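You operate a simulated robot arm through the tools that you are given. There is no shell and no other tool. Be economical: measure what you need, move in short steps, check, and stop when the job is done.

Carry out the task below with a simulated robot arm. There is one attempt and no reset: what you move stays moved.

JOB
Switch off the TINT heater, top the bath up to about 15 L and add two doser strokes.
Fine: heater off first; at the end draw a check sample to about the cup's line.

It is judged by the outcome, as a careful person would: the job done as asked, and still so three seconds after it is handed in. It fails if anything else is knocked over, pushed out of place, dropped, spilled or broken.

ROBOT AND FRAMES
A 7-joint arm with a two-finger parallel gripper, fixed in place. Base frame: the origin is at the foot of the arm, x ahead of it, y to its left, z up. Lengths are in mm, angles in degrees, forces in N, time in s.
With the tool pointing down near the work surface it reaches from about 100 to 660 mm from the base axis. Its first joint turns from -115.0 to 115.0 degrees. Payload 3.91 kg.
Tool frame: the origin (TCP) lies between the finger pads and is the grasp point; the fingertips stand 30 mm ahead of it; z points along the fingers, y is the line along which they close. Largest opening 110 mm; finger width 20, thickness 10; the body of the gripper, 48 by 112 mm, starts 55 mm behind the TCP.
Orientation is that of the tool frame in the base frame, as a unit quaternion [w, x, y, z]. With the fingers straight down and closing along the base's y, the tool's x points along the base's -x, its y along +y and its z along -z.

CONTROLS
- The arm moves only by the tool drive_tool. Its argument "deltas" is a list of rows, each a list of 7 numbers: the shift along the base's x, y, z in cm, then the turn, a rotation vector about the base's x, y, z in degrees, then the opening, from 0 (shut) to 1 (fully open). In form: [[tx, ty, tz, ax, ay, az, jaw], ...]. A call has 1 to 12 rows; each row shifts and turns the commanded pose from where the row before left it. Rows are played at 5 a second. More than 50 mm and 8.6 degrees between two rows, or a gripper value outside its range, and nothing of the call is played. Where a pose cannot be reached the arm comes as near as it can. A force on the tool above 90 N (or 10 N above the force at the start of the call, whichever is more), or a blocked arm, ends the call early, and 0.2 s more pass. The fingers move at their own pace (about 108 mm/s each) and stop on an object; they squeeze with about 25 N. The grip force told is the motor's: it shows also when the fingers shut on nothing. Time passes only in rows, and 0.2 s behind the last, so rows that do not move let the fingers close. It gives the time, the measured TCP pose, the force on the tool (base axes), the opening and the grip force at its end, in the units of the frame above (readings bear some noise), with the torque about the TCP (base axes, N m) and any sound that the robot's microphone picked up.
- Cameras (640 x 400 px; columns grow to the right, rows downward): "scene" is fixed at [397.4, -647.1, 1529.6]; the picture's right is [0.99, 0.12, 0.00], its down [0.11, -0.95, -0.31] and it looks along [-0.04, 0.30, -0.95] (base axes); focal length 232 px, centre (320, 200). "wrist" rides on the gripper at [72, 17, -103] in the tool frame; the picture's right is [-0.23, 0.97, 0.00], its down [-0.76, -0.18, -0.62] and it looks along [-0.61, -0.14, 0.78] (tool axes); focal length 222 px, centre (320, 200). There is no depth. A picture from a camera that has moved, and an enlarged one, comes with that camera's place and axes in the base frame and with its lens. The place of the scene camera against the robot may be out by one fixed shift of up to 18 mm in any direction.
- grab_frame(camera): a new picture of that camera. No time passes.
- lift_body(by): slides the trunk up (or, below 0, down) by that many mm; the arm rides with it, the base frame stays. It gives what a move gives, with no picture.
- zoom(camera, box): a new picture of the part [left, top, right, bottom] of that camera's present view, enlarged. No time passes.
- finish_job(): hands the job in; it is judged then, once.

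Work in short steps. Places have to be worked out from the pictures, the camera data and where the tool is seen: move nearer, look again, correct. Check each grasp and each placing, and mend what went wrong. You have 120 turns and 68 pictures in all, those below and enlarged ones among them. Open the gripper and draw the arm clear of the work before you hand the job in, unless the task says otherwise; then end with one line.

The tools are called after "Emit:" as a command line: name --pt "numbers of a row" for each row, then --argument value for the rest, lists and objects as JSON in quotes. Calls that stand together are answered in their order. drive_tool: Moves the arm, as the interface text tells. Its arguments: {"type":"object","properties":{"deltas":{"type":"array","items":{"type":"array","items":{"type":"number"}}}},"required":["deltas"]} The other tools are called the same way: lift_body (by) slides the trunk up or down; grab_frame (camera) takes a picture; zoom (camera, box) takes an enlarged picture of a part of a camera's view; finish_job () hands the job in.

At the start:

```text
clock: 0.0
position: [189.0, -353.7, 1157.2]
ee_rot: [-0.001, 0.0, 1.0, 0.0]
contact_force: [0.4, -0.1, 0.1]
ft_torque: [0.01, -0.03, -0.02]
gripper_width: 110.0
gripper_force: 0.1
trunk travel left (down, up): [-825.0, 165.0]
```

scene: 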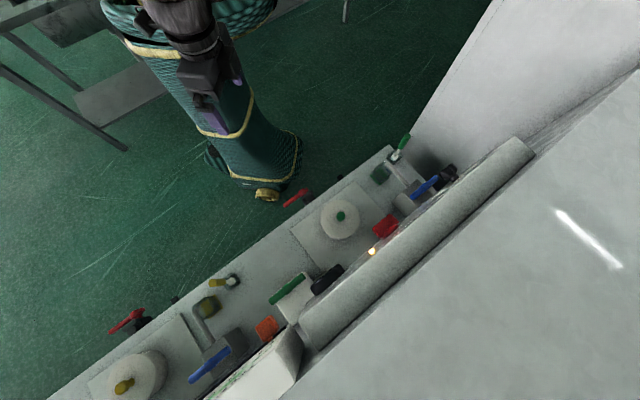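
wrist: 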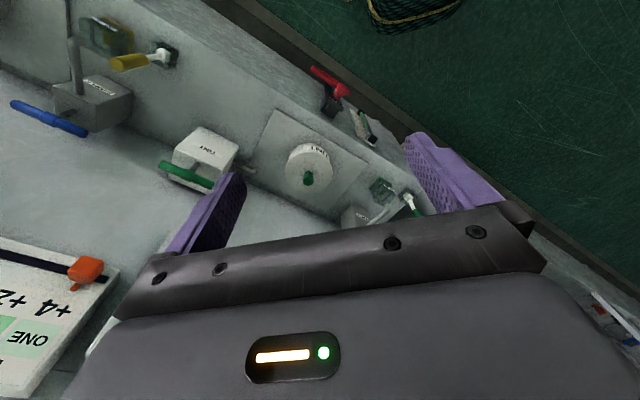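

I start by looking at the panel in detail from the scene camera.

Emit:
zoom --camera "scene" --box '[40, 240, 300, 400]'

Emit:
zoom --camera "scene" --box '[260, 120, 520, 300]'

Emit:
zoom --camera "wrist" --box '[0, 0, 320, 200]'

```text
2.46 times, centred on (170, 320) of scene
camera zoom: at [397.4, -647.1, 1529.6], right [0.99, 0.12, 0.0], down [0.11, -0.95, -0.31], along [-0.04, 0.3, -0.95], focal length 572 px, centre (689, -95)
```

zoom: 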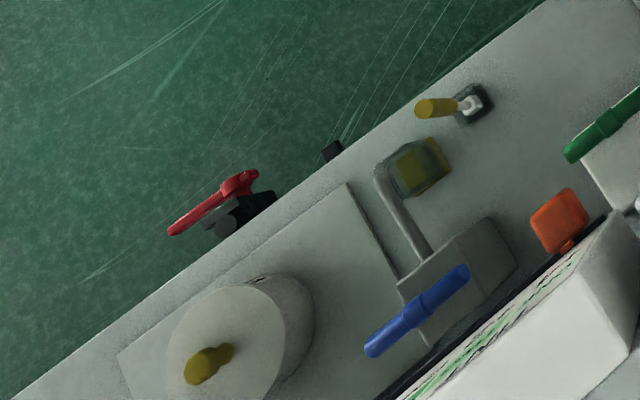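

```text
2.22 times, centred on (390, 210) of scene
camera zoom: at [397.4, -647.1, 1529.6], right [0.99, 0.12, 0.0], down [0.11, -0.95, -0.31], along [-0.04, 0.3, -0.95], focal length 517 px, centre (164, 178)
```

zoom: 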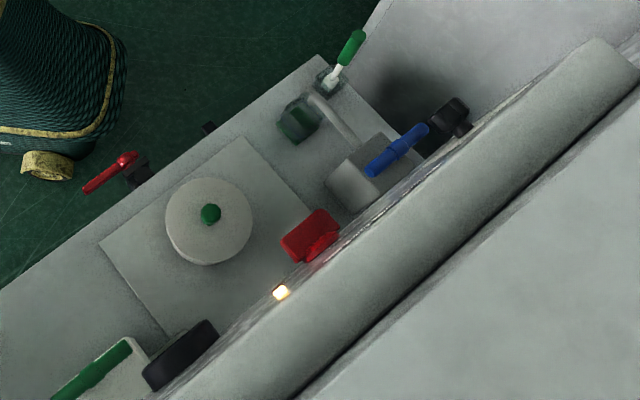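

```text
2.00 times, centred on (160, 100) of wrist
camera zoom: at [116.3, -335.8, 1261.5], right [0.23, 0.97, 0.0], down [0.76, -0.18, 0.62], along [0.61, -0.14, -0.78], focal length 444 px, centre (640, 400)
```

zoom: 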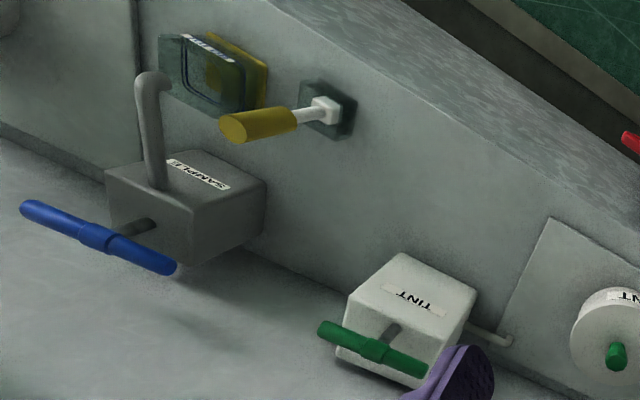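

Emit:
zoom --camera "wrist" --box '[240, 50, 480, 220]'

Emit:
zoom --camera "wrist" --box '[0, 200, 240, 370]'

```text
2.35 times, centred on (360, 135) of wrist
camera zoom: at [116.3, -335.8, 1261.5], right [0.23, 0.97, 0.0], down [0.76, -0.18, 0.62], along [0.61, -0.14, -0.78], focal length 523 px, centre (226, 353)
```

zoom: 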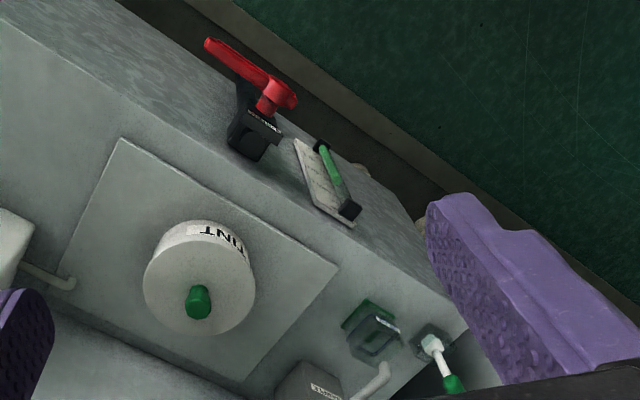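

```text
2.35 times, centred on (120, 285) of wrist
camera zoom: at [116.3, -335.8, 1261.5], right [0.23, 0.97, 0.0], down [0.76, -0.18, 0.62], along [0.61, -0.14, -0.78], focal length 523 px, centre (791, 0)
```

zoom: 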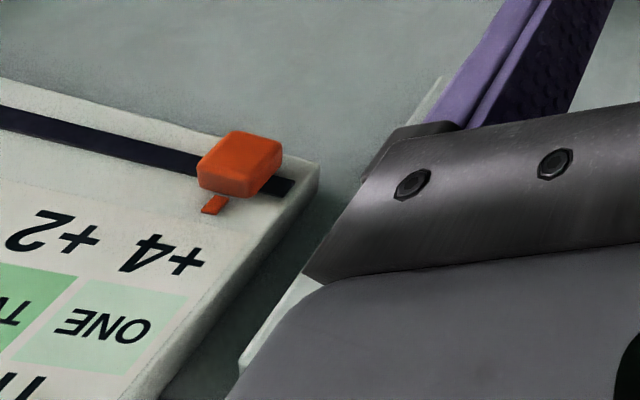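

I will turn the wrist camera to face the machine squarely and back away a little for an overview.

Emit:
drive_tool --pt "-1 2 0 0 0 -8 1" --pt "-1 2 0 0 0 -8 1" --pt "-1 2 0 0 0 -8 1" --pt "-1 2 0 0 0 -8 1" --pt "-1 2 0 0 0 -8 1"

Emit:
grab_frame --camera "wrist"

```text
clock: 1.2
position: [137.5, -251.5, 1155.9]
ee_rot: [0.0, 0.344, 0.939, 0.0]
contact_force: [-0.1, -0.4, 0.1]
ft_torque: [-0.03, -0.03, 0.03]
gripper_width: 109.9
gripper_force: 0.1
trunk travel left (down, up): [-825.0, 165.0]
```

```text
60 pictures are left
camera wrist: at [93.3, -191.2, 1260.3], right [0.8, 0.6, 0.0], down [0.47, -0.63, 0.62], along [0.37, -0.5, -0.78], focal length 222 px, centre (320, 200)
```

wrist: 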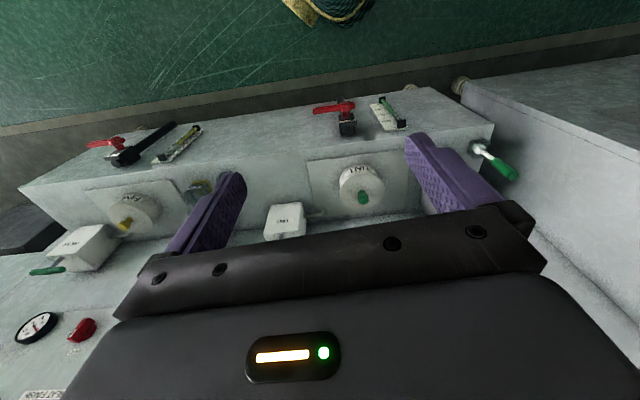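

Emit:
zoom --camera "wrist" --box '[260, 80, 520, 240]'

Emit:
zoom --camera "wrist" --box '[0, 120, 240, 280]'

```text
2.46 times, centred on (390, 160) of wrist
camera zoom: at [93.3, -191.2, 1260.3], right [0.8, 0.6, 0.0], down [0.47, -0.63, 0.62], along [0.37, -0.5, -0.78], focal length 547 px, centre (148, 298)
```

zoom: 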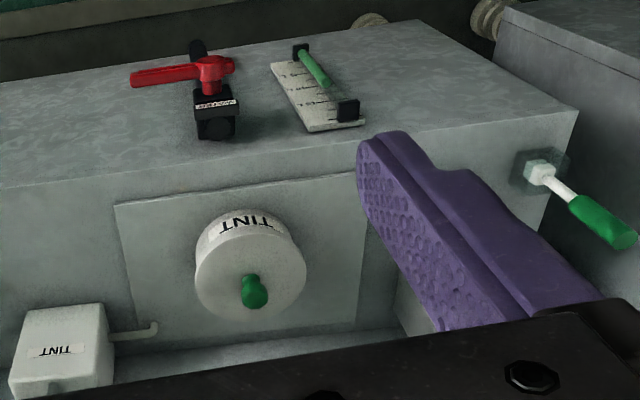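

```text
2.50 times, centred on (120, 200) of wrist
camera zoom: at [93.3, -191.2, 1260.3], right [0.8, 0.6, 0.0], down [0.47, -0.63, 0.62], along [0.37, -0.5, -0.78], focal length 555 px, centre (820, 200)
```

zoom: 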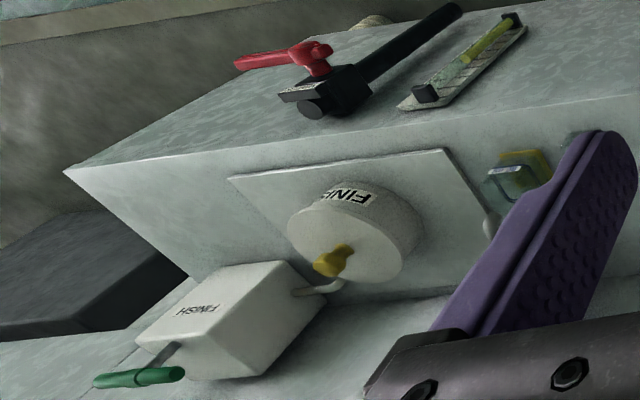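

The two stations are TINT (right, green) and FINISH (left, yellow). I lower the trunk for a closer look at the labels.

Emit:
lift_body --by -300

Emit:
drive_tool --pt "1 1 0 0 0 0 0.2" --pt "2 2 0 0 0 0 0.2"

Emit:
grab_frame --camera "wrist"

Emit:
grab_frame --camera "scene"

```text
clock: 4.2
position: [138.0, -253.9, 855.5]
ee_rot: [0.0, 0.342, 0.94, 0.0]
contact_force: [0.3, 0.8, -0.7]
ft_torque: [0.0, -0.02, 0.0]
gripper_width: 109.9
gripper_force: 0.0
trunk travel left (down, up): [-525.0, 465.0]
```

```text
clock: 4.8
position: [172.3, -227.9, 858.3]
ee_rot: [-0.001, 0.342, 0.94, 0.001]
contact_force: [0.6, -0.1, -1.1]
ft_torque: [0.0, -0.01, -0.01]
gripper_width: 22.0
gripper_force: 0.1
out of reach, approached as far as the arm can: row 2
trunk travel left (down, up): [-525.0, 465.0]
```

```text
57 pictures are left
camera wrist: at [126.6, -167.6, 962.0], right [0.8, 0.6, 0.0], down [0.47, -0.63, 0.62], along [0.37, -0.5, -0.78], focal length 222 px, centre (320, 200)
```

wrist: 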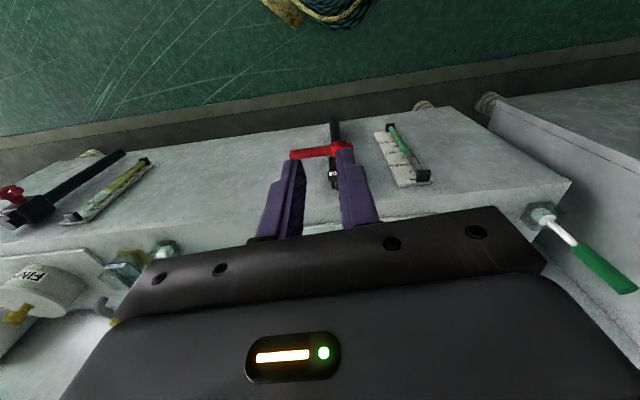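

```text
56 pictures are left
```

scene: 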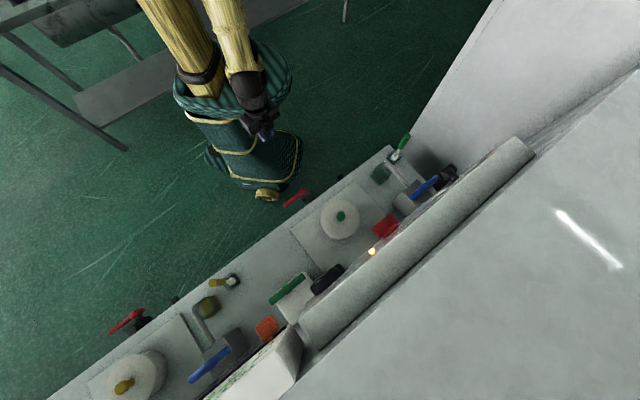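

Emit:
zoom --camera "wrist" --box '[280, 100, 440, 200]'

Emit:
zoom --camera "wrist" --box '[0, 140, 160, 240]'

```text
4.00 times, centred on (360, 150) of wrist
camera zoom: at [126.6, -167.6, 962.0], right [0.8, 0.6, 0.0], down [0.47, -0.63, 0.62], along [0.37, -0.5, -0.78], focal length 888 px, centre (160, 400)
```

zoom: 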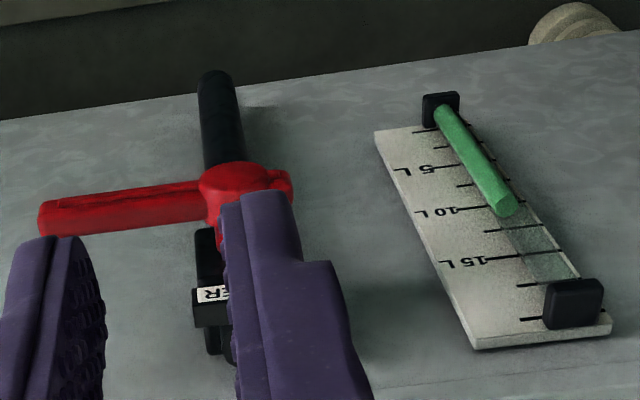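

```text
4.00 times, centred on (80, 190) of wrist
camera zoom: at [126.6, -167.6, 962.0], right [0.8, 0.6, 0.0], down [0.47, -0.63, 0.62], along [0.37, -0.5, -0.78], focal length 888 px, centre (1280, 240)
```

zoom: 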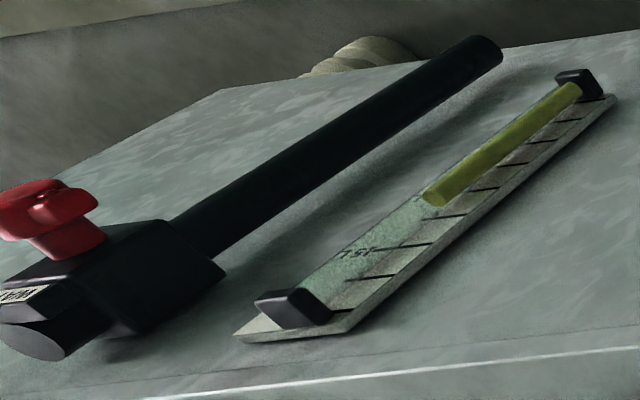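

The red front valve is WATER (closed now), and TINT level reads a bit above 10 L. Next I raise the arm and pitch the tool towards the wall to read what's at the back.

Emit:
drive_tool --pt "0 0 4 -5.6 -4.2 0 0" --pt "0 0 4 -5.6 -4.2 0 0" --pt "0 0 4 -5.6 -4.2 0 0" --pt "0 0 4 -5.6 -4.2 0 0" --pt "0 0 4 0 0 0 0"

Emit:
grab_frame --camera "wrist"

```text
clock: 6.0
position: [185.2, -271.2, 1016.2]
ee_rot: [0.203, 0.332, 0.911, -0.132]
contact_force: [-0.3, 0.6, -0.1]
ft_torque: [0.03, -0.02, -0.03]
gripper_width: 0.0
gripper_force: 25.3
out of reach, approached as far as the arm can: row 3, 4, 5
trunk travel left (down, up): [-525.0, 465.0]
```

```text
53 pictures are left
camera wrist: at [117.9, -178.0, 1071.9], right [0.8, 0.6, 0.0], down [0.24, -0.32, 0.92], along [0.55, -0.73, -0.4], focal length 222 px, centre (320, 200)
```

wrist: 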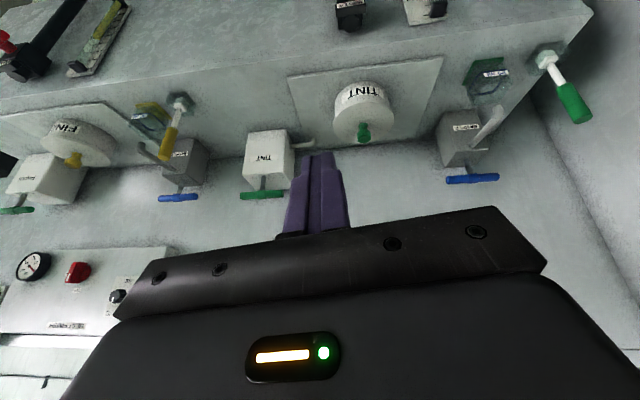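

Emit:
zoom --camera "wrist" --box '[0, 220, 200, 345]'

Emit:
drive_tool --pt "0 0 0 0 0 8 0" --pt "0 0 0 0 0 8 0" --pt "0 0 0 0 0 8 0"

Emit:
grab_frame --camera "wrist"

```text
3.20 times, centred on (100, 282) of wrist
camera zoom: at [117.9, -178.0, 1071.9], right [0.8, 0.6, 0.0], down [0.24, -0.32, 0.92], along [0.55, -0.73, -0.4], focal length 711 px, centre (1024, -64)
```

zoom: 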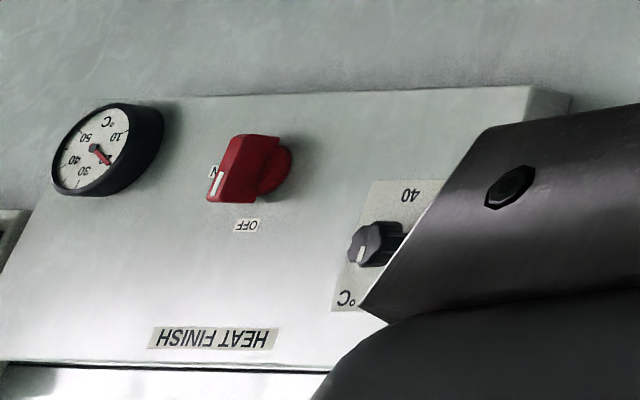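

```text
clock: 6.8
position: [187.0, -270.3, 1013.9]
ee_rot: [0.225, 0.134, 0.961, -0.088]
contact_force: [0.0, 1.2, 0.1]
ft_torque: [0.0, 0.02, -0.02]
gripper_width: 0.0
gripper_force: 24.8
trunk travel left (down, up): [-525.0, 465.0]
```

```text
51 pictures are left
camera wrist: at [88.0, -213.3, 1070.3], right [0.49, 0.87, 0.0], down [0.35, -0.19, 0.92], along [0.8, -0.45, -0.4], focal length 222 px, centre (320, 200)
```

wrist: 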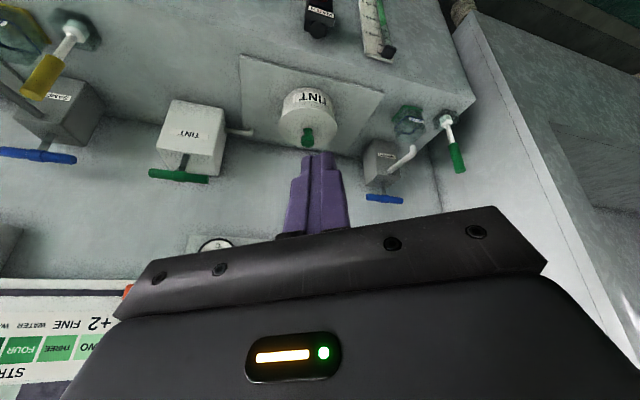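

Emit:
lift_body --by 260

Emit:
grab_frame --camera "wrist"

```text
clock: 9.5
position: [187.2, -270.2, 1273.0]
ee_rot: [0.225, 0.135, 0.961, -0.087]
contact_force: [0.1, -0.9, 0.1]
ft_torque: [0.0, 0.0, 0.01]
gripper_width: 0.0
gripper_force: 25.3
trunk travel left (down, up): [-785.0, 205.0]
```

```text
50 pictures are left
camera wrist: at [88.2, -212.9, 1330.3], right [0.49, 0.87, 0.0], down [0.35, -0.19, 0.92], along [0.8, -0.45, -0.4], focal length 222 px, centre (320, 200)
```

wrist: 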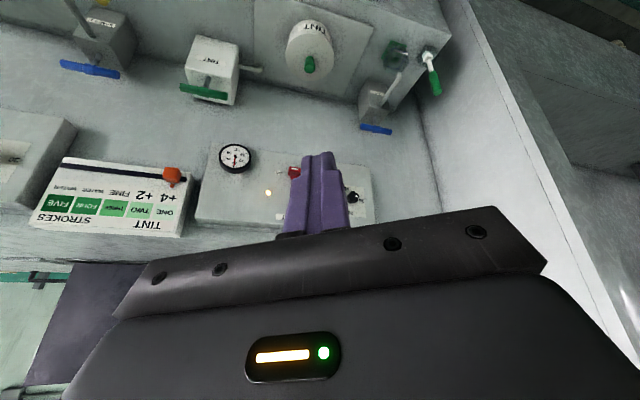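

Emit:
zoom --camera "wrist" --box '[190, 130, 390, 240]'

Emit:
zoom --camera "wrist" --box '[20, 140, 200, 250]'

Emit:
zoom --camera "wrist" --box '[260, 0, 460, 140]'

```text
3.20 times, centred on (290, 185) of wrist
camera zoom: at [88.2, -212.9, 1330.3], right [0.49, 0.87, 0.0], down [0.35, -0.19, 0.92], along [0.8, -0.45, -0.4], focal length 711 px, centre (416, 248)
```

zoom: 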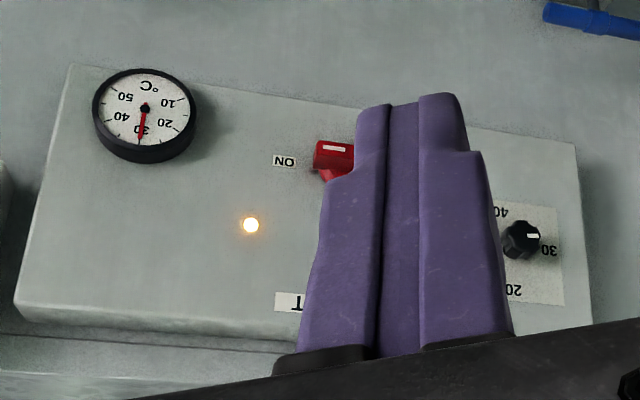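

```text
3.56 times, centred on (110, 195) of wrist
camera zoom: at [88.2, -212.9, 1330.3], right [0.49, 0.87, 0.0], down [0.35, -0.19, 0.92], along [0.8, -0.45, -0.4], focal length 790 px, centre (1067, 218)
```

zoom: 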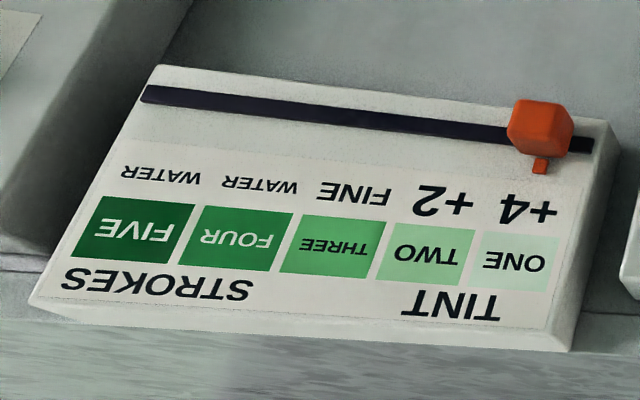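

```text
2.86 times, centred on (360, 70) of wrist
camera zoom: at [88.2, -212.9, 1330.3], right [0.49, 0.87, 0.0], down [0.35, -0.19, 0.92], along [0.8, -0.45, -0.4], focal length 635 px, centre (206, 571)
```

zoom: 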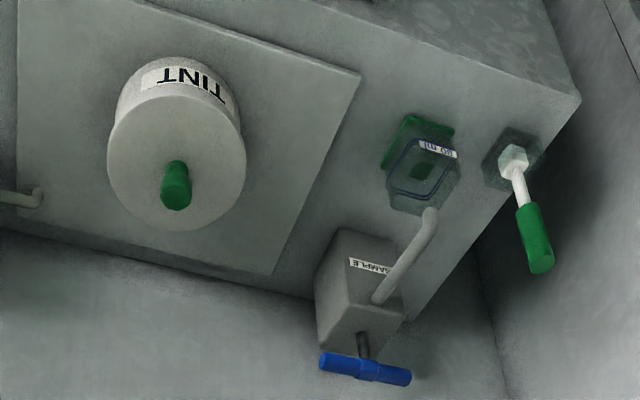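

Panel at wall: TINT switch (ON, lamp lit) at about (519,-535,1035); bench top z≈650; doser T about (305,-695,827); sample T about (700,-340,807). I yaw square to the machine and pitch the tool toward horizontal to approach the heater switch.

Emit:
drive_tool --pt "2 -1 0 0 0 -7.4 0" --pt "2 -1 0 0 0 -7.4 0" --pt "2 -1 0 0 0 -7.4 0" --pt "2 -1 0 0 0 -7.4 0" --pt "2 -1 0 0 0 -7.4 0" --pt "1 -1 -2 -6.4 -4.8 0 0" --pt "1 -1 -2 -6.4 -4.8 0 0" --pt "1 -1 -2 -6.4 -4.8 0 0" --pt "1 -1 -2 -6.4 -4.8 0 0"

Emit:
grab_frame --camera "wrist"

```text
clock: 11.5
position: [290.9, -353.4, 1222.4]
ee_rot: [0.3, 0.437, 0.807, -0.259]
contact_force: [0.2, -0.3, -0.1]
ft_torque: [0.06, 0.02, 0.01]
gripper_width: 0.0
gripper_force: 25.1
out of reach, approached as far as the arm can: row 7, 8, 9
trunk travel left (down, up): [-785.0, 205.0]
```

```text
46 pictures are left
camera wrist: at [247.9, -233.1, 1239.8], right [0.94, 0.34, 0.01], down [0.02, -0.08, 1.0], along [0.34, -0.94, -0.08], focal length 222 px, centre (320, 200)
```

wrist: 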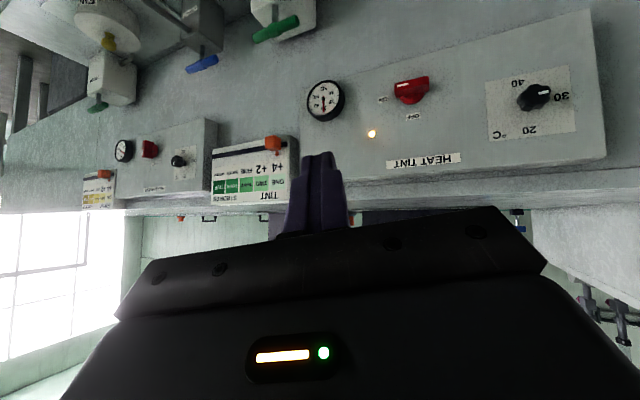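

Emit:
zoom --camera "wrist" --box '[360, 50, 480, 180]'

Emit:
zoom --camera "wrist" --box '[90, 120, 230, 220]'

```text
3.08 times, centred on (420, 115) of wrist
camera zoom: at [247.9, -233.1, 1239.8], right [0.94, 0.34, 0.01], down [0.02, -0.08, 1.0], along [0.34, -0.94, -0.08], focal length 684 px, centre (12, 462)
```

zoom: 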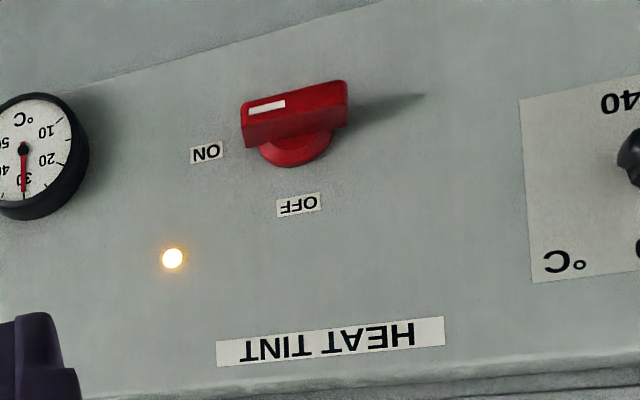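

```text
4.00 times, centred on (160, 170) of wrist
camera zoom: at [247.9, -233.1, 1239.8], right [0.94, 0.34, 0.01], down [0.02, -0.08, 1.0], along [0.34, -0.94, -0.08], focal length 888 px, centre (960, 320)
```

zoom: 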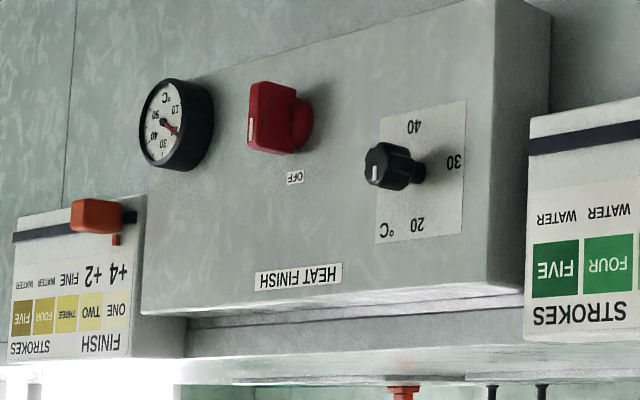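

The switch fin points to ON (upright: right); OFF is upward, so a 90° CCW turn as seen from the front. The machine's wall faces along about (-0.71,0.71). I lower the trunk so the arm can reach forward with a level tool.

Emit:
lift_body --by -250

Emit:
drive_tool --pt "2 0 2 0 0 7 0" --pt "2 -1 2 0 0 7 0" --pt "2 -1 2 0 0 7 0" --pt "2 -2 1 -4 -4 0 0" --pt "2 -2 1 -4 -4 0 0"

```text
clock: 14.1
position: [290.9, -351.2, 973.5]
ee_rot: [0.3, 0.434, 0.808, -0.261]
contact_force: [0.4, -0.1, -0.5]
ft_torque: [0.06, 0.0, 0.01]
gripper_width: 0.2
gripper_force: 24.5
trunk travel left (down, up): [-535.0, 455.0]
```

```text
clock: 15.2
position: [359.8, -396.7, 1024.2]
ee_rot: [0.377, 0.324, 0.834, -0.241]
contact_force: [0.8, -0.1, 0.7]
ft_torque: [0.03, 0.11, 0.01]
gripper_width: 0.0
gripper_force: 25.0
out of reach, approached as far as the arm can: row 2, 3, 4
trunk travel left (down, up): [-535.0, 455.0]
```

Emit:
drive_tool --pt "1 -1 1 -5 -5 0 0" --pt "1 -1 1 -5 -5 0 0" --pt "1 -1 1 -5 -5 0 0" --pt "0 0 1 -4 -4 4 0"

Emit:
grab_frame --camera "wrist"

```text
clock: 16.2
position: [394.0, -424.8, 1064.6]
ee_rot: [0.565, 0.255, 0.721, -0.31]
contact_force: [-0.5, 0.6, 0.0]
ft_torque: [0.03, 0.02, 0.0]
gripper_width: 0.1
gripper_force: 25.6
trunk travel left (down, up): [-535.0, 455.0]
```

```text
43 pictures are left
camera wrist: at [321.6, -335.9, 1010.2], right [0.75, 0.66, 0.07], down [-0.36, 0.32, 0.88], along [0.55, -0.68, 0.48], focal length 222 px, centre (320, 200)
```

wrist: 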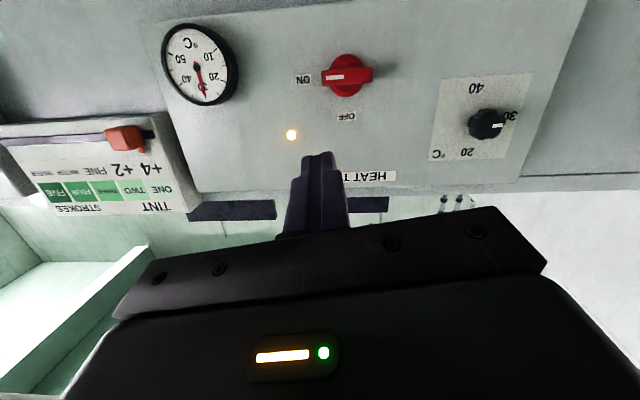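

The switch is at about (532,-530,1009). I level the tool and roll it about 90° so the fingers close vertically on the fin.

Emit:
drive_tool --pt "0 0 -1 -5.5 -5.5 3 0.5" --pt "0 0 -1 5.8 -5.8 0 0.5" --pt "0 0 -1 5.8 -5.8 0 0.5" --pt "0 0 -1 5.8 -5.8 0 0.5" --pt "0 0 -1 5.8 -5.8 0 0.5" --pt "0 0 0 5.8 -5.8 0 0.5" --pt "0 0 0 5.8 -5.8 0 0.5" --pt "0 0 0 5.8 -5.8 0 0.5" --pt "0 0 0 5.8 -5.8 0 0.5" --pt "0 0 0 5.8 -5.8 0 0.5" --pt "0 0 0 5.8 -5.8 0 0.5" --pt "0 0 0 5.8 -5.8 0 0.5"

Emit:
grab_frame --camera "wrist"

```text
clock: 18.9
position: [389.0, -425.0, 1028.1]
ee_rot: [0.679, 0.615, 0.336, 0.219]
contact_force: [-0.3, -0.4, -0.5]
ft_torque: [-0.01, 0.02, -0.02]
gripper_width: 55.1
gripper_force: 0.0
out of reach, approached as far as the arm can: row 1
trunk travel left (down, up): [-535.0, 455.0]
```

```text
42 pictures are left
camera wrist: at [365.6, -299.6, 1028.9], right [-0.04, -0.02, 1.0], down [-0.99, -0.14, -0.04], along [0.14, -0.99, -0.01], focal length 222 px, centre (320, 200)
```

wrist: 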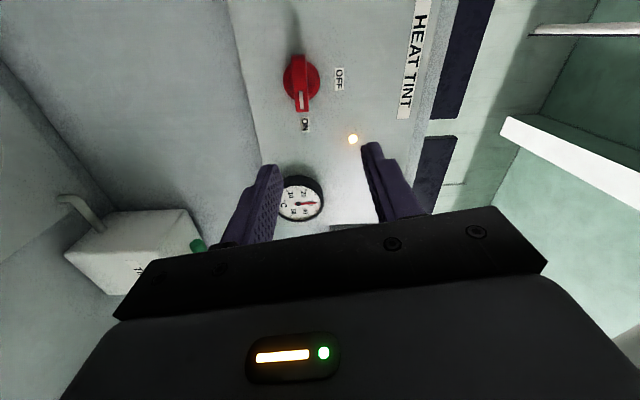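

Nearly aligned. I finish the roll and advance part way, then check.

Emit:
drive_tool --pt "2 -1.3 -1 4 -4 0 0.5" --pt "2 -1.3 -0.8 4 -4 0 0.5" --pt "2 -1.5 0 0 0 0 0.5" --pt "2 -1.5 0 0 0 0 0.5"

Emit:
grab_frame --camera "wrist"

```text
clock: 20.1
position: [414.7, -438.2, 1052.1]
ee_rot: [0.69, 0.604, 0.314, 0.244]
contact_force: [-0.1, 0.5, 0.3]
ft_torque: [0.0, 0.0, 0.03]
gripper_width: 54.5
gripper_force: 0.0
out of reach, approached as far as the arm can: row 2, 3, 4
trunk travel left (down, up): [-535.0, 455.0]
stopped in row 4: the arm was blocked; the commanded pose is now the measured one
```

```text
41 pictures are left
camera wrist: at [389.8, -313.2, 1051.5], right [-0.11, -0.02, 0.99], down [-0.98, -0.15, -0.11], along [0.15, -0.99, 0.0], focal length 222 px, centre (320, 200)
```

wrist: 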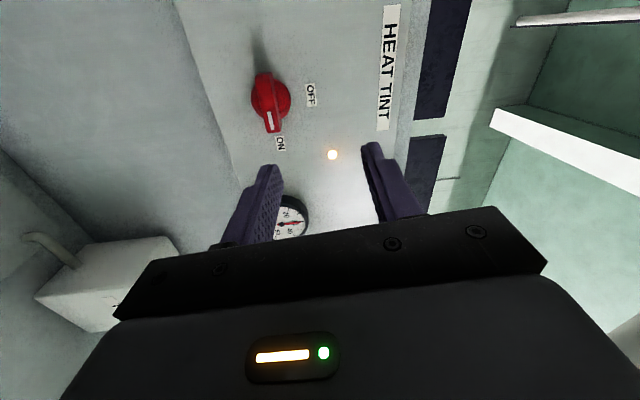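

The arm is at a joint limit at this height; I lower the trunk so the arm works relatively higher.

Emit:
lift_body --by -150

Emit:
drive_tool --pt "0.5 -0.5 3 0 0 0 0.5" --pt "0.5 -0.5 3 0 0 0 0.5" --pt "0.5 -0.5 3 2.5 -2.5 0 0.5" --pt "2 -1.7 1 2.5 -2.5 0 0.5" --pt "2 -1.7 0 0 0 0 0.5"

```text
clock: 21.8
position: [414.8, -439.2, 901.3]
ee_rot: [0.69, 0.604, 0.316, 0.243]
contact_force: [0.3, -0.5, 0.6]
ft_torque: [0.0, 0.02, -0.01]
gripper_width: 54.9
gripper_force: 0.1
trunk travel left (down, up): [-385.0, 605.0]
```

```text
clock: 23.0
position: [469.1, -488.9, 999.2]
ee_rot: [0.674, 0.625, 0.272, 0.285]
contact_force: [0.2, 0.0, 0.2]
ft_torque: [-0.02, -0.01, -0.02]
gripper_width: 55.0
gripper_force: 0.0
trunk travel left (down, up): [-385.0, 605.0]
```

Emit:
drive_tool --pt "1.3 -0.8 0.5 1.5 1.5 0 0.5" --pt "1.3 -0.8 0.5 1.5 1.5 0 0.5"

Emit:
grab_frame --camera "wrist"

```text
clock: 23.6
position: [498.0, -505.5, 1009.0]
ee_rot: [0.65, 0.649, 0.283, 0.275]
contact_force: [-0.5, 0.0, 0.5]
ft_torque: [0.01, 0.01, 0.06]
gripper_width: 55.0
gripper_force: 0.0
trunk travel left (down, up): [-385.0, 605.0]
```

```text
40 pictures are left
camera wrist: at [472.4, -380.0, 1025.5], right [-0.15, -0.16, 0.98], down [-0.98, -0.12, -0.17], along [0.15, -0.98, -0.14], focal length 222 px, centre (320, 200)
```

wrist: 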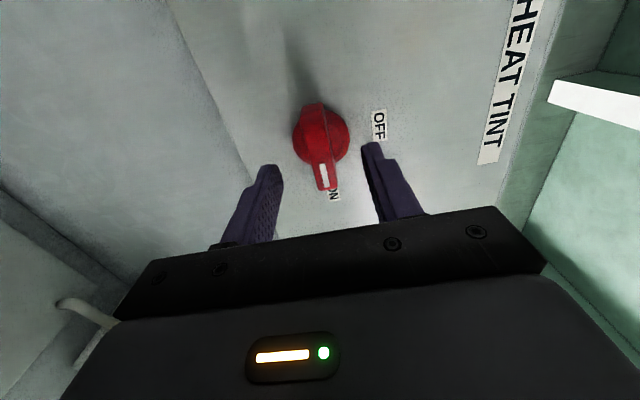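

Emit:
drive_tool --pt "1.3 -0.8 0.2 0 0 0 0.5" --pt "1.2 -0.8 0 0 0 0 0.5"

Emit:
grab_frame --camera "wrist"

```text
clock: 24.2
position: [521.7, -520.3, 1010.9]
ee_rot: [0.65, 0.649, 0.283, 0.276]
contact_force: [0.1, -1.0, 0.9]
ft_torque: [0.0, -0.02, -0.01]
gripper_width: 55.0
gripper_force: 0.1
trunk travel left (down, up): [-385.0, 605.0]
```

```text
39 pictures are left
camera wrist: at [496.4, -395.3, 1027.0], right [-0.15, -0.16, 0.98], down [-0.98, -0.12, -0.17], along [0.15, -0.98, -0.14], focal length 222 px, centre (320, 200)
```

wrist: 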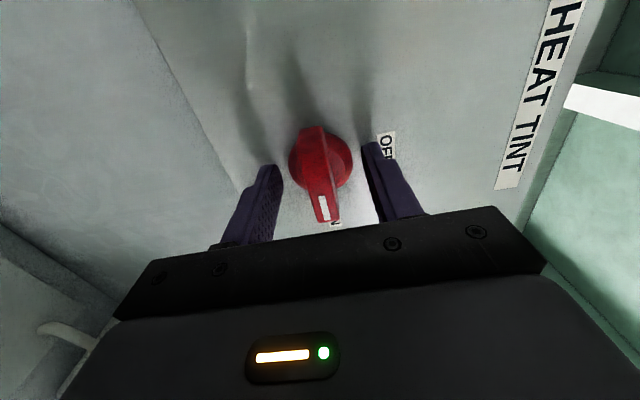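

Emit:
drive_tool --pt "0.4 0 0 0 0 0 0.3" --pt "0 0 0 0 0 0 0" --pt "0 0 0 0 0 0 0"

```text
clock: 25.0
position: [523.0, -519.7, 1010.6]
ee_rot: [0.65, 0.65, 0.281, 0.274]
contact_force: [-34.9, 19.9, -21.6]
ft_torque: [0.45, 0.54, -0.35]
gripper_width: 43.4
gripper_force: 45.4
trunk travel left (down, up): [-385.0, 605.0]
```

The fingers closed on the round skirt (43 mm), not the fin; I open, back out about 10 mm, and close again.

Emit:
drive_tool --pt "0 0 0 0 0 0 0.5" --pt "-0.7 0.7 0.1 0 0 0 0.5" --pt "0 0 0 0 0 0 0" --pt "0 0 0 0 0 0 0" --pt "0 0 0 0 0 0 0"

Emit:
grab_frame --camera "wrist"

```text
clock: 26.2
position: [518.2, -513.7, 1010.2]
ee_rot: [0.65, 0.649, 0.283, 0.275]
contact_force: [1.6, 0.1, -3.1]
ft_torque: [-0.39, -0.49, 0.29]
gripper_width: 14.9
gripper_force: 44.5
trunk travel left (down, up): [-385.0, 605.0]
```

```text
38 pictures are left
camera wrist: at [494.2, -388.1, 1026.8], right [-0.15, -0.16, 0.98], down [-0.98, -0.13, -0.17], along [0.15, -0.98, -0.14], focal length 222 px, centre (320, 200)
```

wrist: 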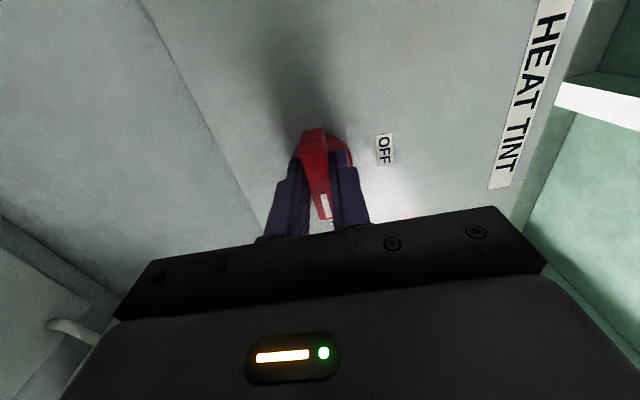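

Gripped on the fin at 15 mm. Now the 90° turn towards OFF.

Emit:
drive_tool --pt "0 0 0 -5.8 5.8 0 0" --pt "0 0 0 -5.8 5.8 0 0" --pt "0 0 0 -5.8 5.8 0 0" --pt "0 0 0 -5.8 5.8 0 0" --pt "0 0 0 -5.8 5.8 0 0" --pt "0 0 0 -5.8 5.8 0 0" --pt "0 0 0 -5.8 5.8 0 0" --pt "0 0 0 -5.8 5.8 0 0" --pt "0 0 0 -5.8 5.8 0 0" --pt "0 0 0 -5.8 5.8 0 0" --pt "0 0 0 -5.8 5.8 0 0"

Emit:
grab_frame --camera "wrist"

```text
clock: 28.6
position: [516.4, -517.0, 1007.2]
ee_rot: [0.64, 0.273, 0.665, -0.27]
contact_force: [-26.6, 9.6, -39.3]
ft_torque: [1.07, -0.97, 0.48]
gripper_width: 15.1
gripper_force: 44.8
trunk travel left (down, up): [-385.0, 605.0]
```

```text
37 pictures are left
camera wrist: at [454.1, -429.0, 938.6], right [0.7, 0.68, 0.22], down [-0.54, 0.3, 0.78], along [0.47, -0.67, 0.58], focal length 222 px, centre (320, 200)
```

wrist: 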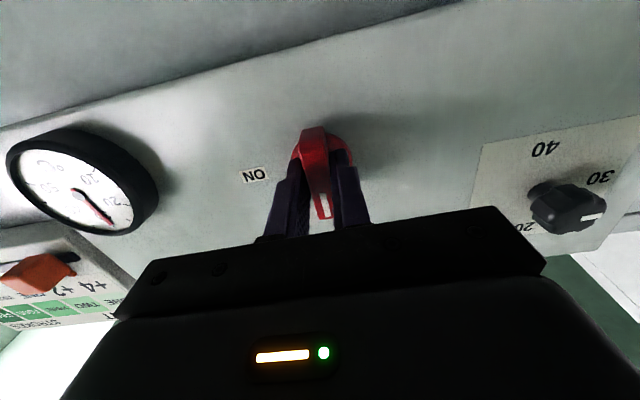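

The knob turned with the grip. I release, back straight off, and check lamp and pointer.

Emit:
drive_tool --pt "0 0 0 0 0 0 0.4" --pt "0 0 0 0 0 0 0.4" --pt "-2 2 0 0 0 0 0.4" --pt "-2.5 2.5 0 0 0 0 0.4" --pt "-2.5 2.5 0 0 0 0 0.4"

Emit:
grab_frame --camera "wrist"

```text
clock: 29.8
position: [447.3, -441.4, 1010.7]
ee_rot: [0.642, 0.271, 0.663, -0.274]
contact_force: [-0.3, 1.1, 1.0]
ft_torque: [-0.02, 0.0, 0.03]
gripper_width: 43.9
gripper_force: 0.1
trunk travel left (down, up): [-385.0, 605.0]
```

```text
36 pictures are left
camera wrist: at [384.7, -355.3, 941.0], right [0.7, 0.68, 0.21], down [-0.54, 0.31, 0.78], along [0.47, -0.66, 0.59], focal length 222 px, centre (320, 200)
```

wrist: 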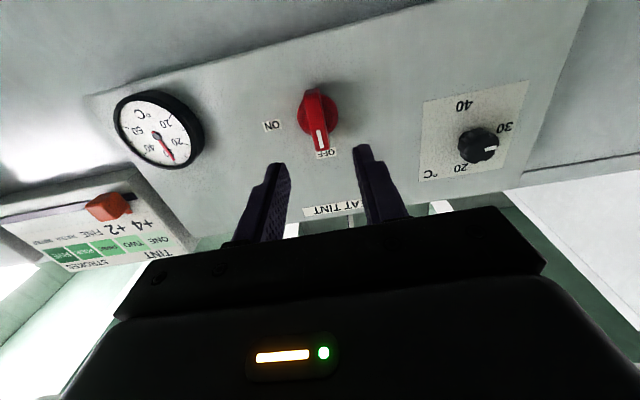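

Heater is OFF and the lamp is out. Now I retreat in front of the bench, pitching the tool down to about 45°, heading for the TINT water valve (hub ≈ (285,-305,508)).

Emit:
drive_tool --pt "-3.3 3.3 0 5.5 5.5 0 0" --pt "-3.3 3.3 0 5.5 5.5 0 0" --pt "-3.3 3.3 0 5.5 5.5 0 0" --pt "-3.3 3.3 0 5.5 5.5 0 0" --pt "-3.3 3.3 0 5.5 5.5 0 0" --pt "-2 2 0 0 0 0 0"

```text
clock: 31.2
position: [290.5, -266.5, 1003.3]
ee_rot: [0.384, 0.342, 0.841, -0.165]
contact_force: [-0.2, -0.1, 0.1]
ft_torque: [0.02, 0.02, 0.0]
gripper_width: 0.0
gripper_force: 25.0
out of reach, approached as far as the arm can: row 5, 6
trunk travel left (down, up): [-385.0, 605.0]
```

Emit:
lift_body --by -330

Emit:
grab_frame --camera "wrist"

```text
clock: 34.5
position: [291.4, -267.7, 675.2]
ee_rot: [0.386, 0.342, 0.841, -0.164]
contact_force: [0.3, -0.6, -0.5]
ft_torque: [0.01, -0.02, -0.01]
gripper_width: 0.1
gripper_force: 25.1
trunk travel left (down, up): [-55.0, 935.0]
```

```text
35 pictures are left
camera wrist: at [213.9, -165.6, 686.9], right [0.79, 0.59, 0.16], down [-0.1, -0.13, 0.99], along [0.6, -0.8, -0.04], focal length 222 px, centre (320, 200)
```

wrist: 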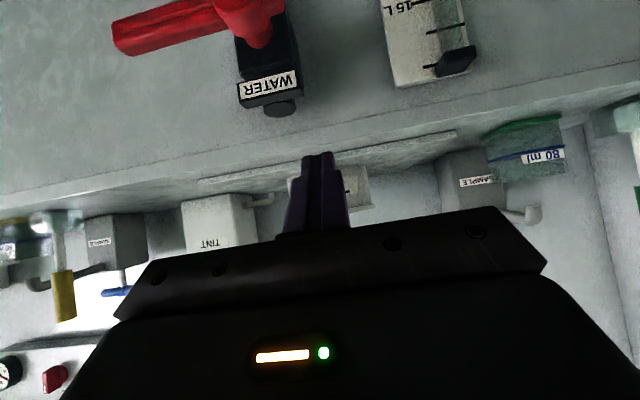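

Valve in view: lever horizontal, pointing to upright right, end about (208,-394,510). I move over the lever, yawing a bit so the level gauge stays in the camera view.

Emit:
drive_tool --pt "-1.8 -2.3 -2 0 0 7 0" --pt "-1.8 -2.3 -2 0 0 7 0" --pt "-1.8 -2.3 -2 0 0 7 0" --pt "-1.8 -2.3 -2 0 0 0 0"

Emit:
grab_frame --camera "wrist"

```text
clock: 35.5
position: [263.1, -370.2, 583.8]
ee_rot: [0.408, 0.182, 0.89, -0.092]
contact_force: [0.2, 0.5, 0.1]
ft_torque: [-0.01, -0.05, 0.02]
gripper_width: 0.0
gripper_force: 24.9
out of reach, approached as far as the arm can: row 1, 2, 3, 4
trunk travel left (down, up): [-55.0, 935.0]
```

```text
34 pictures are left
camera wrist: at [155.6, -303.5, 594.8], right [0.53, 0.84, 0.16], down [-0.05, -0.16, 0.99], along [0.85, -0.53, -0.04], focal length 222 px, centre (320, 200)
```

wrist: 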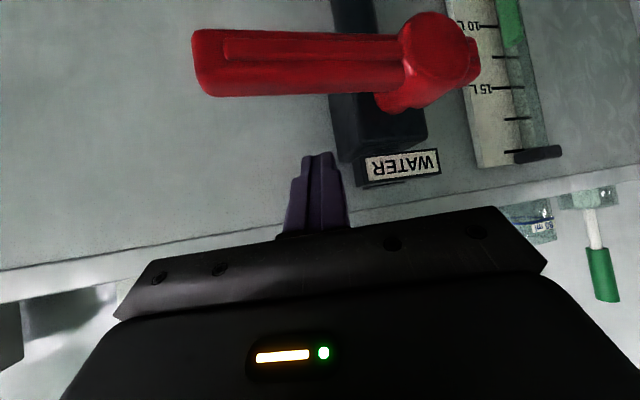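

Lever end ≈ (211,-389,520), hub ≈ (297,-303,517), lever plane ~f=424. I'm 30 mm too far forward, so I pull back and up, and lower the trunk a bit for better reach.

Emit:
drive_tool --pt "-1.5 1.2 2 0 0 0 0" --pt "-1.5 1.2 2 0 0 0 0" --pt "-1 0 0 0 0 0 0"

Emit:
lift_body --by -54

```text
clock: 36.2
position: [273.2, -354.2, 615.3]
ee_rot: [0.409, 0.183, 0.889, -0.092]
contact_force: [0.6, -0.1, 0.2]
ft_torque: [-0.01, 0.01, 0.0]
gripper_width: 0.0
gripper_force: 25.1
out of reach, approached as far as the arm can: row 1, 2, 3
trunk travel left (down, up): [-55.0, 935.0]
```

```text
clock: 37.0
position: [272.8, -355.0, 585.1]
ee_rot: [0.433, 0.183, 0.877, -0.099]
contact_force: [-15.2, 13.3, 22.9]
ft_torque: [0.35, -0.05, 0.25]
gripper_width: 0.0
gripper_force: 25.1
trunk travel left (down, up): [-8.0, 982.0]
stopped: the force on the tool passed its limit at 109 N (the readings are from after the stop); the commanded pose is now the measured one
```

Emit:
grab_frame --camera "wrist"

Emit:
zoom --camera "scene" --box '[140, 60, 460, 260]'

```text
33 pictures are left
camera wrist: at [164.5, -287.3, 590.7], right [0.52, 0.84, 0.17], down [-0.1, -0.14, 0.99], along [0.85, -0.53, 0.01], focal length 222 px, centre (320, 200)
```

wrist: 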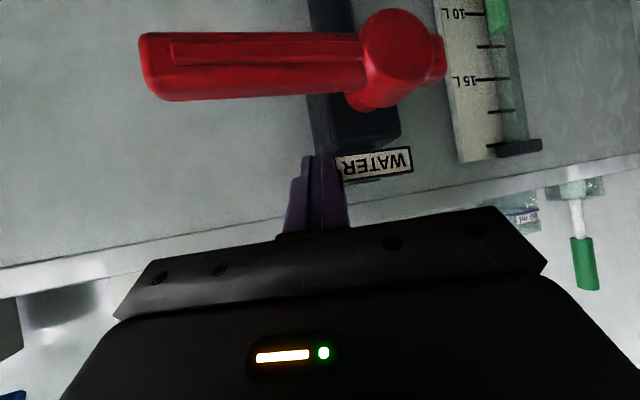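

```text
2.00 times, centred on (300, 160) of scene
camera zoom: at [397.4, -647.1, 1529.6], right [0.99, 0.12, 0.0], down [0.11, -0.95, -0.31], along [-0.04, 0.3, -0.95], focal length 465 px, centre (360, 280)
```

zoom: 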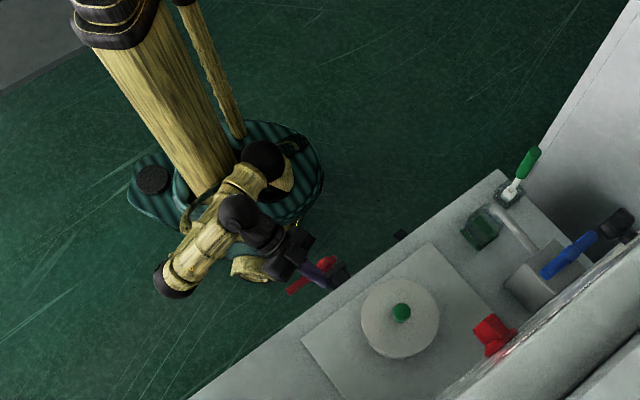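

The fingertip touched the valve body top. I raise a little and pitch the tool further down so that the arm has room to pull back to the lever plane.

Emit:
lift_body --by 60

Emit:
drive_tool --pt "-1.5 1 0 5 5 0 0" --pt "-1.5 0.5 0 5 5 0 0" --pt "-2 0 0 3 3 0 0" --pt "-1 0 0 0 0 0 0"

```text
clock: 38.0
position: [273.8, -357.0, 641.6]
ee_rot: [0.429, 0.184, 0.879, -0.097]
contact_force: [-0.5, 0.3, 0.1]
ft_torque: [0.0, 0.01, 0.03]
gripper_width: 0.2
gripper_force: 25.1
trunk travel left (down, up): [-68.0, 922.0]
```

```text
clock: 39.0
position: [246.1, -350.5, 637.6]
ee_rot: [0.302, 0.219, 0.927, -0.017]
contact_force: [-0.8, 0.4, -0.1]
ft_torque: [0.02, -0.01, -0.01]
gripper_width: 0.0
gripper_force: 24.8
out of reach, approached as far as the arm can: row 1, 3, 4
trunk travel left (down, up): [-68.0, 922.0]
```

Emit:
drive_tool --pt "-0.7 -0.7 -2.5 0 0 0 0" --pt "-0.7 -0.7 -2.5 0 0 0 0" --pt "-0.5 -0.5 -2.5 0 0 0 0"

Emit:
grab_frame --camera "wrist"

```text
clock: 39.8
position: [229.7, -369.6, 564.1]
ee_rot: [0.304, 0.219, 0.927, -0.018]
contact_force: [5.7, -4.3, 11.3]
ft_torque: [0.01, -0.2, -0.09]
gripper_width: 0.0
gripper_force: 25.1
out of reach, approached as far as the arm can: row 3
trunk travel left (down, up): [-68.0, 922.0]
```

```text
31 pictures are left
camera wrist: at [127.6, -307.6, 608.7], right [0.57, 0.79, 0.23], down [0.13, -0.36, 0.93], along [0.81, -0.5, -0.3], focal length 222 px, centre (320, 200)
```

wrist: 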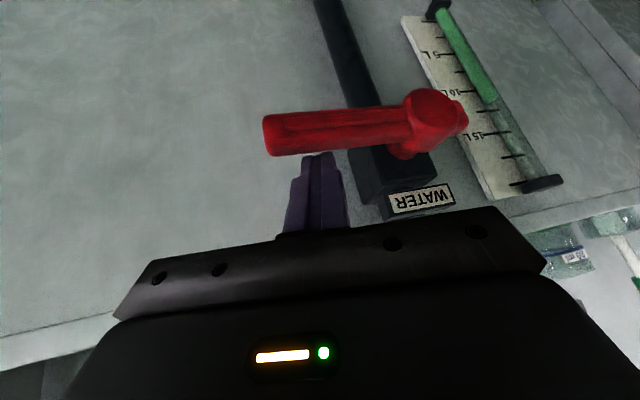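

Light contact with the lever's top; the gauge is in view. I push down a small step to test the direction.

Emit:
drive_tool --pt "0 0 -0.7 0 0 0 0" --pt "0 0 -0.7 0 0 0 0"

Emit:
grab_frame --camera "wrist"

```text
clock: 40.4
position: [230.9, -372.6, 558.9]
ee_rot: [0.319, 0.223, 0.921, -0.021]
contact_force: [5.5, -7.7, 17.4]
ft_torque: [0.0, -0.22, -0.11]
gripper_width: 0.0
gripper_force: 25.3
trunk travel left (down, up): [-68.0, 922.0]
stopped in row 2: the force on the tool passed its limit at 98 N (the readings are from after the stop); the commanded pose is now the measured one
```

```text
30 pictures are left
camera wrist: at [128.5, -308.6, 599.6], right [0.57, 0.79, 0.24], down [0.1, -0.35, 0.93], along [0.82, -0.51, -0.28], focal length 222 px, centre (320, 200)
```

wrist: 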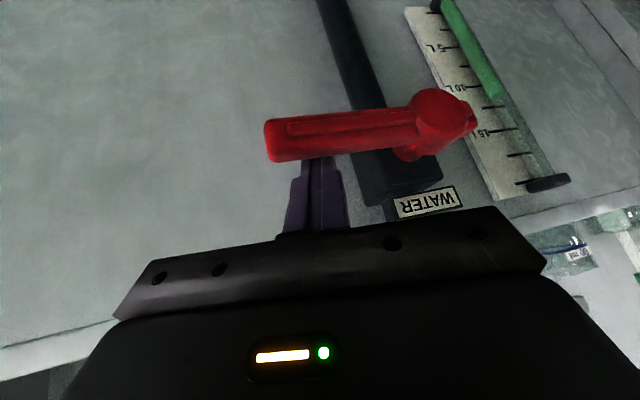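

Down is the closed stop, so it opens upward. I go round the lever's free end to get beneath it.

Emit:
drive_tool --pt "-1 1 2 0 0 0 0" --pt "-3.2 -3.2 0 0 0 0 0" --pt "-2.8 -2.8 0 0 0 0 0" --pt "0 0 -4 0 0 0 0" --pt "0 0 -4 0 0 0 0"

Emit:
grab_frame --camera "wrist"

```text
clock: 41.6
position: [215.2, -435.7, 495.1]
ee_rot: [0.319, 0.222, 0.921, -0.022]
contact_force: [-7.7, -2.5, 37.8]
ft_torque: [2.34, 0.17, 0.49]
gripper_width: 0.1
gripper_force: 25.1
out of reach, approached as far as the arm can: row 1, 2, 3
trunk travel left (down, up): [-68.0, 922.0]
```

```text
29 pictures are left
camera wrist: at [111.9, -372.4, 535.8], right [0.57, 0.79, 0.23], down [0.09, -0.35, 0.93], along [0.82, -0.51, -0.27], focal length 222 px, centre (320, 200)
```

wrist: 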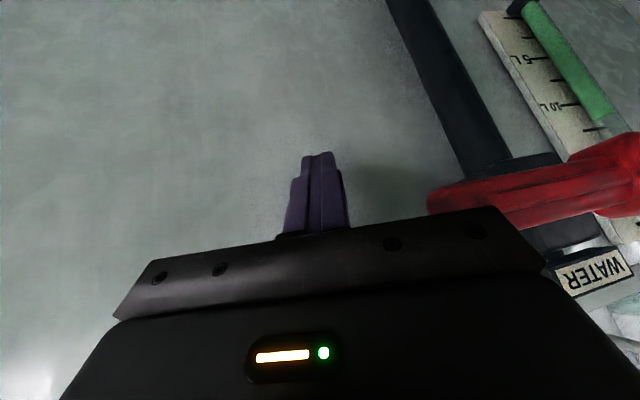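

The gripper body is pressing the lever end; I back up right away and yaw back toward the arm's natural heading.

Emit:
drive_tool --pt "-0.5 0.5 3 0 0 0 0" --pt "-1 1 2 0 0 -7 0" --pt "-1.5 1 0 0 0 -7 0" --pt "-1.5 1 0 0 0 -7 0" --pt "-1.5 0 0 0 0 -7 0"

```text
clock: 42.8
position: [216.5, -413.2, 540.4]
ee_rot: [0.301, 0.439, 0.841, -0.096]
contact_force: [0.3, -0.6, 0.6]
ft_torque: [0.01, 0.03, -0.02]
gripper_width: 0.0
gripper_force: 25.0
out of reach, approached as far as the arm can: row 1, 2, 3, 4, 5
trunk travel left (down, up): [-68.0, 922.0]
```

Better idea: pinch the lever from above with the tool pointing straight down and the fingers closing along the valve axis, so the lever can pivot between the pads both ways. I raise, set the tool vertical and yaw it.

Emit:
drive_tool --pt "0 0 4 5.3 5.3 0 0.5" --pt "-1 1 4 5.3 5.3 0 0.5" --pt "-1 1 2 5.3 5.3 0 0.5" --pt "-1 1 0 5.3 5.3 0 0.5" --pt "0 0 0 5.3 5.3 0 0.5" --pt "0 0 0 0 0 8 0.5" --pt "0 0 0 0 0 8 0.5" --pt "0 0 0 0 0 8 0.5" --pt "0 0 0 0 0 8 0.5" --pt "0 0 0 0 0 8 0.5" --pt "0 0 0 0 0 8 0.5"

```text
clock: 45.2
position: [234.0, -388.6, 637.2]
ee_rot: [-0.005, 0.059, 0.998, -0.001]
contact_force: [0.1, -0.3, -0.1]
ft_torque: [-0.01, -0.01, -0.01]
gripper_width: 54.9
gripper_force: 0.0
out of reach, approached as far as the arm can: row 1, 2, 3, 4
trunk travel left (down, up): [-68.0, 922.0]
```

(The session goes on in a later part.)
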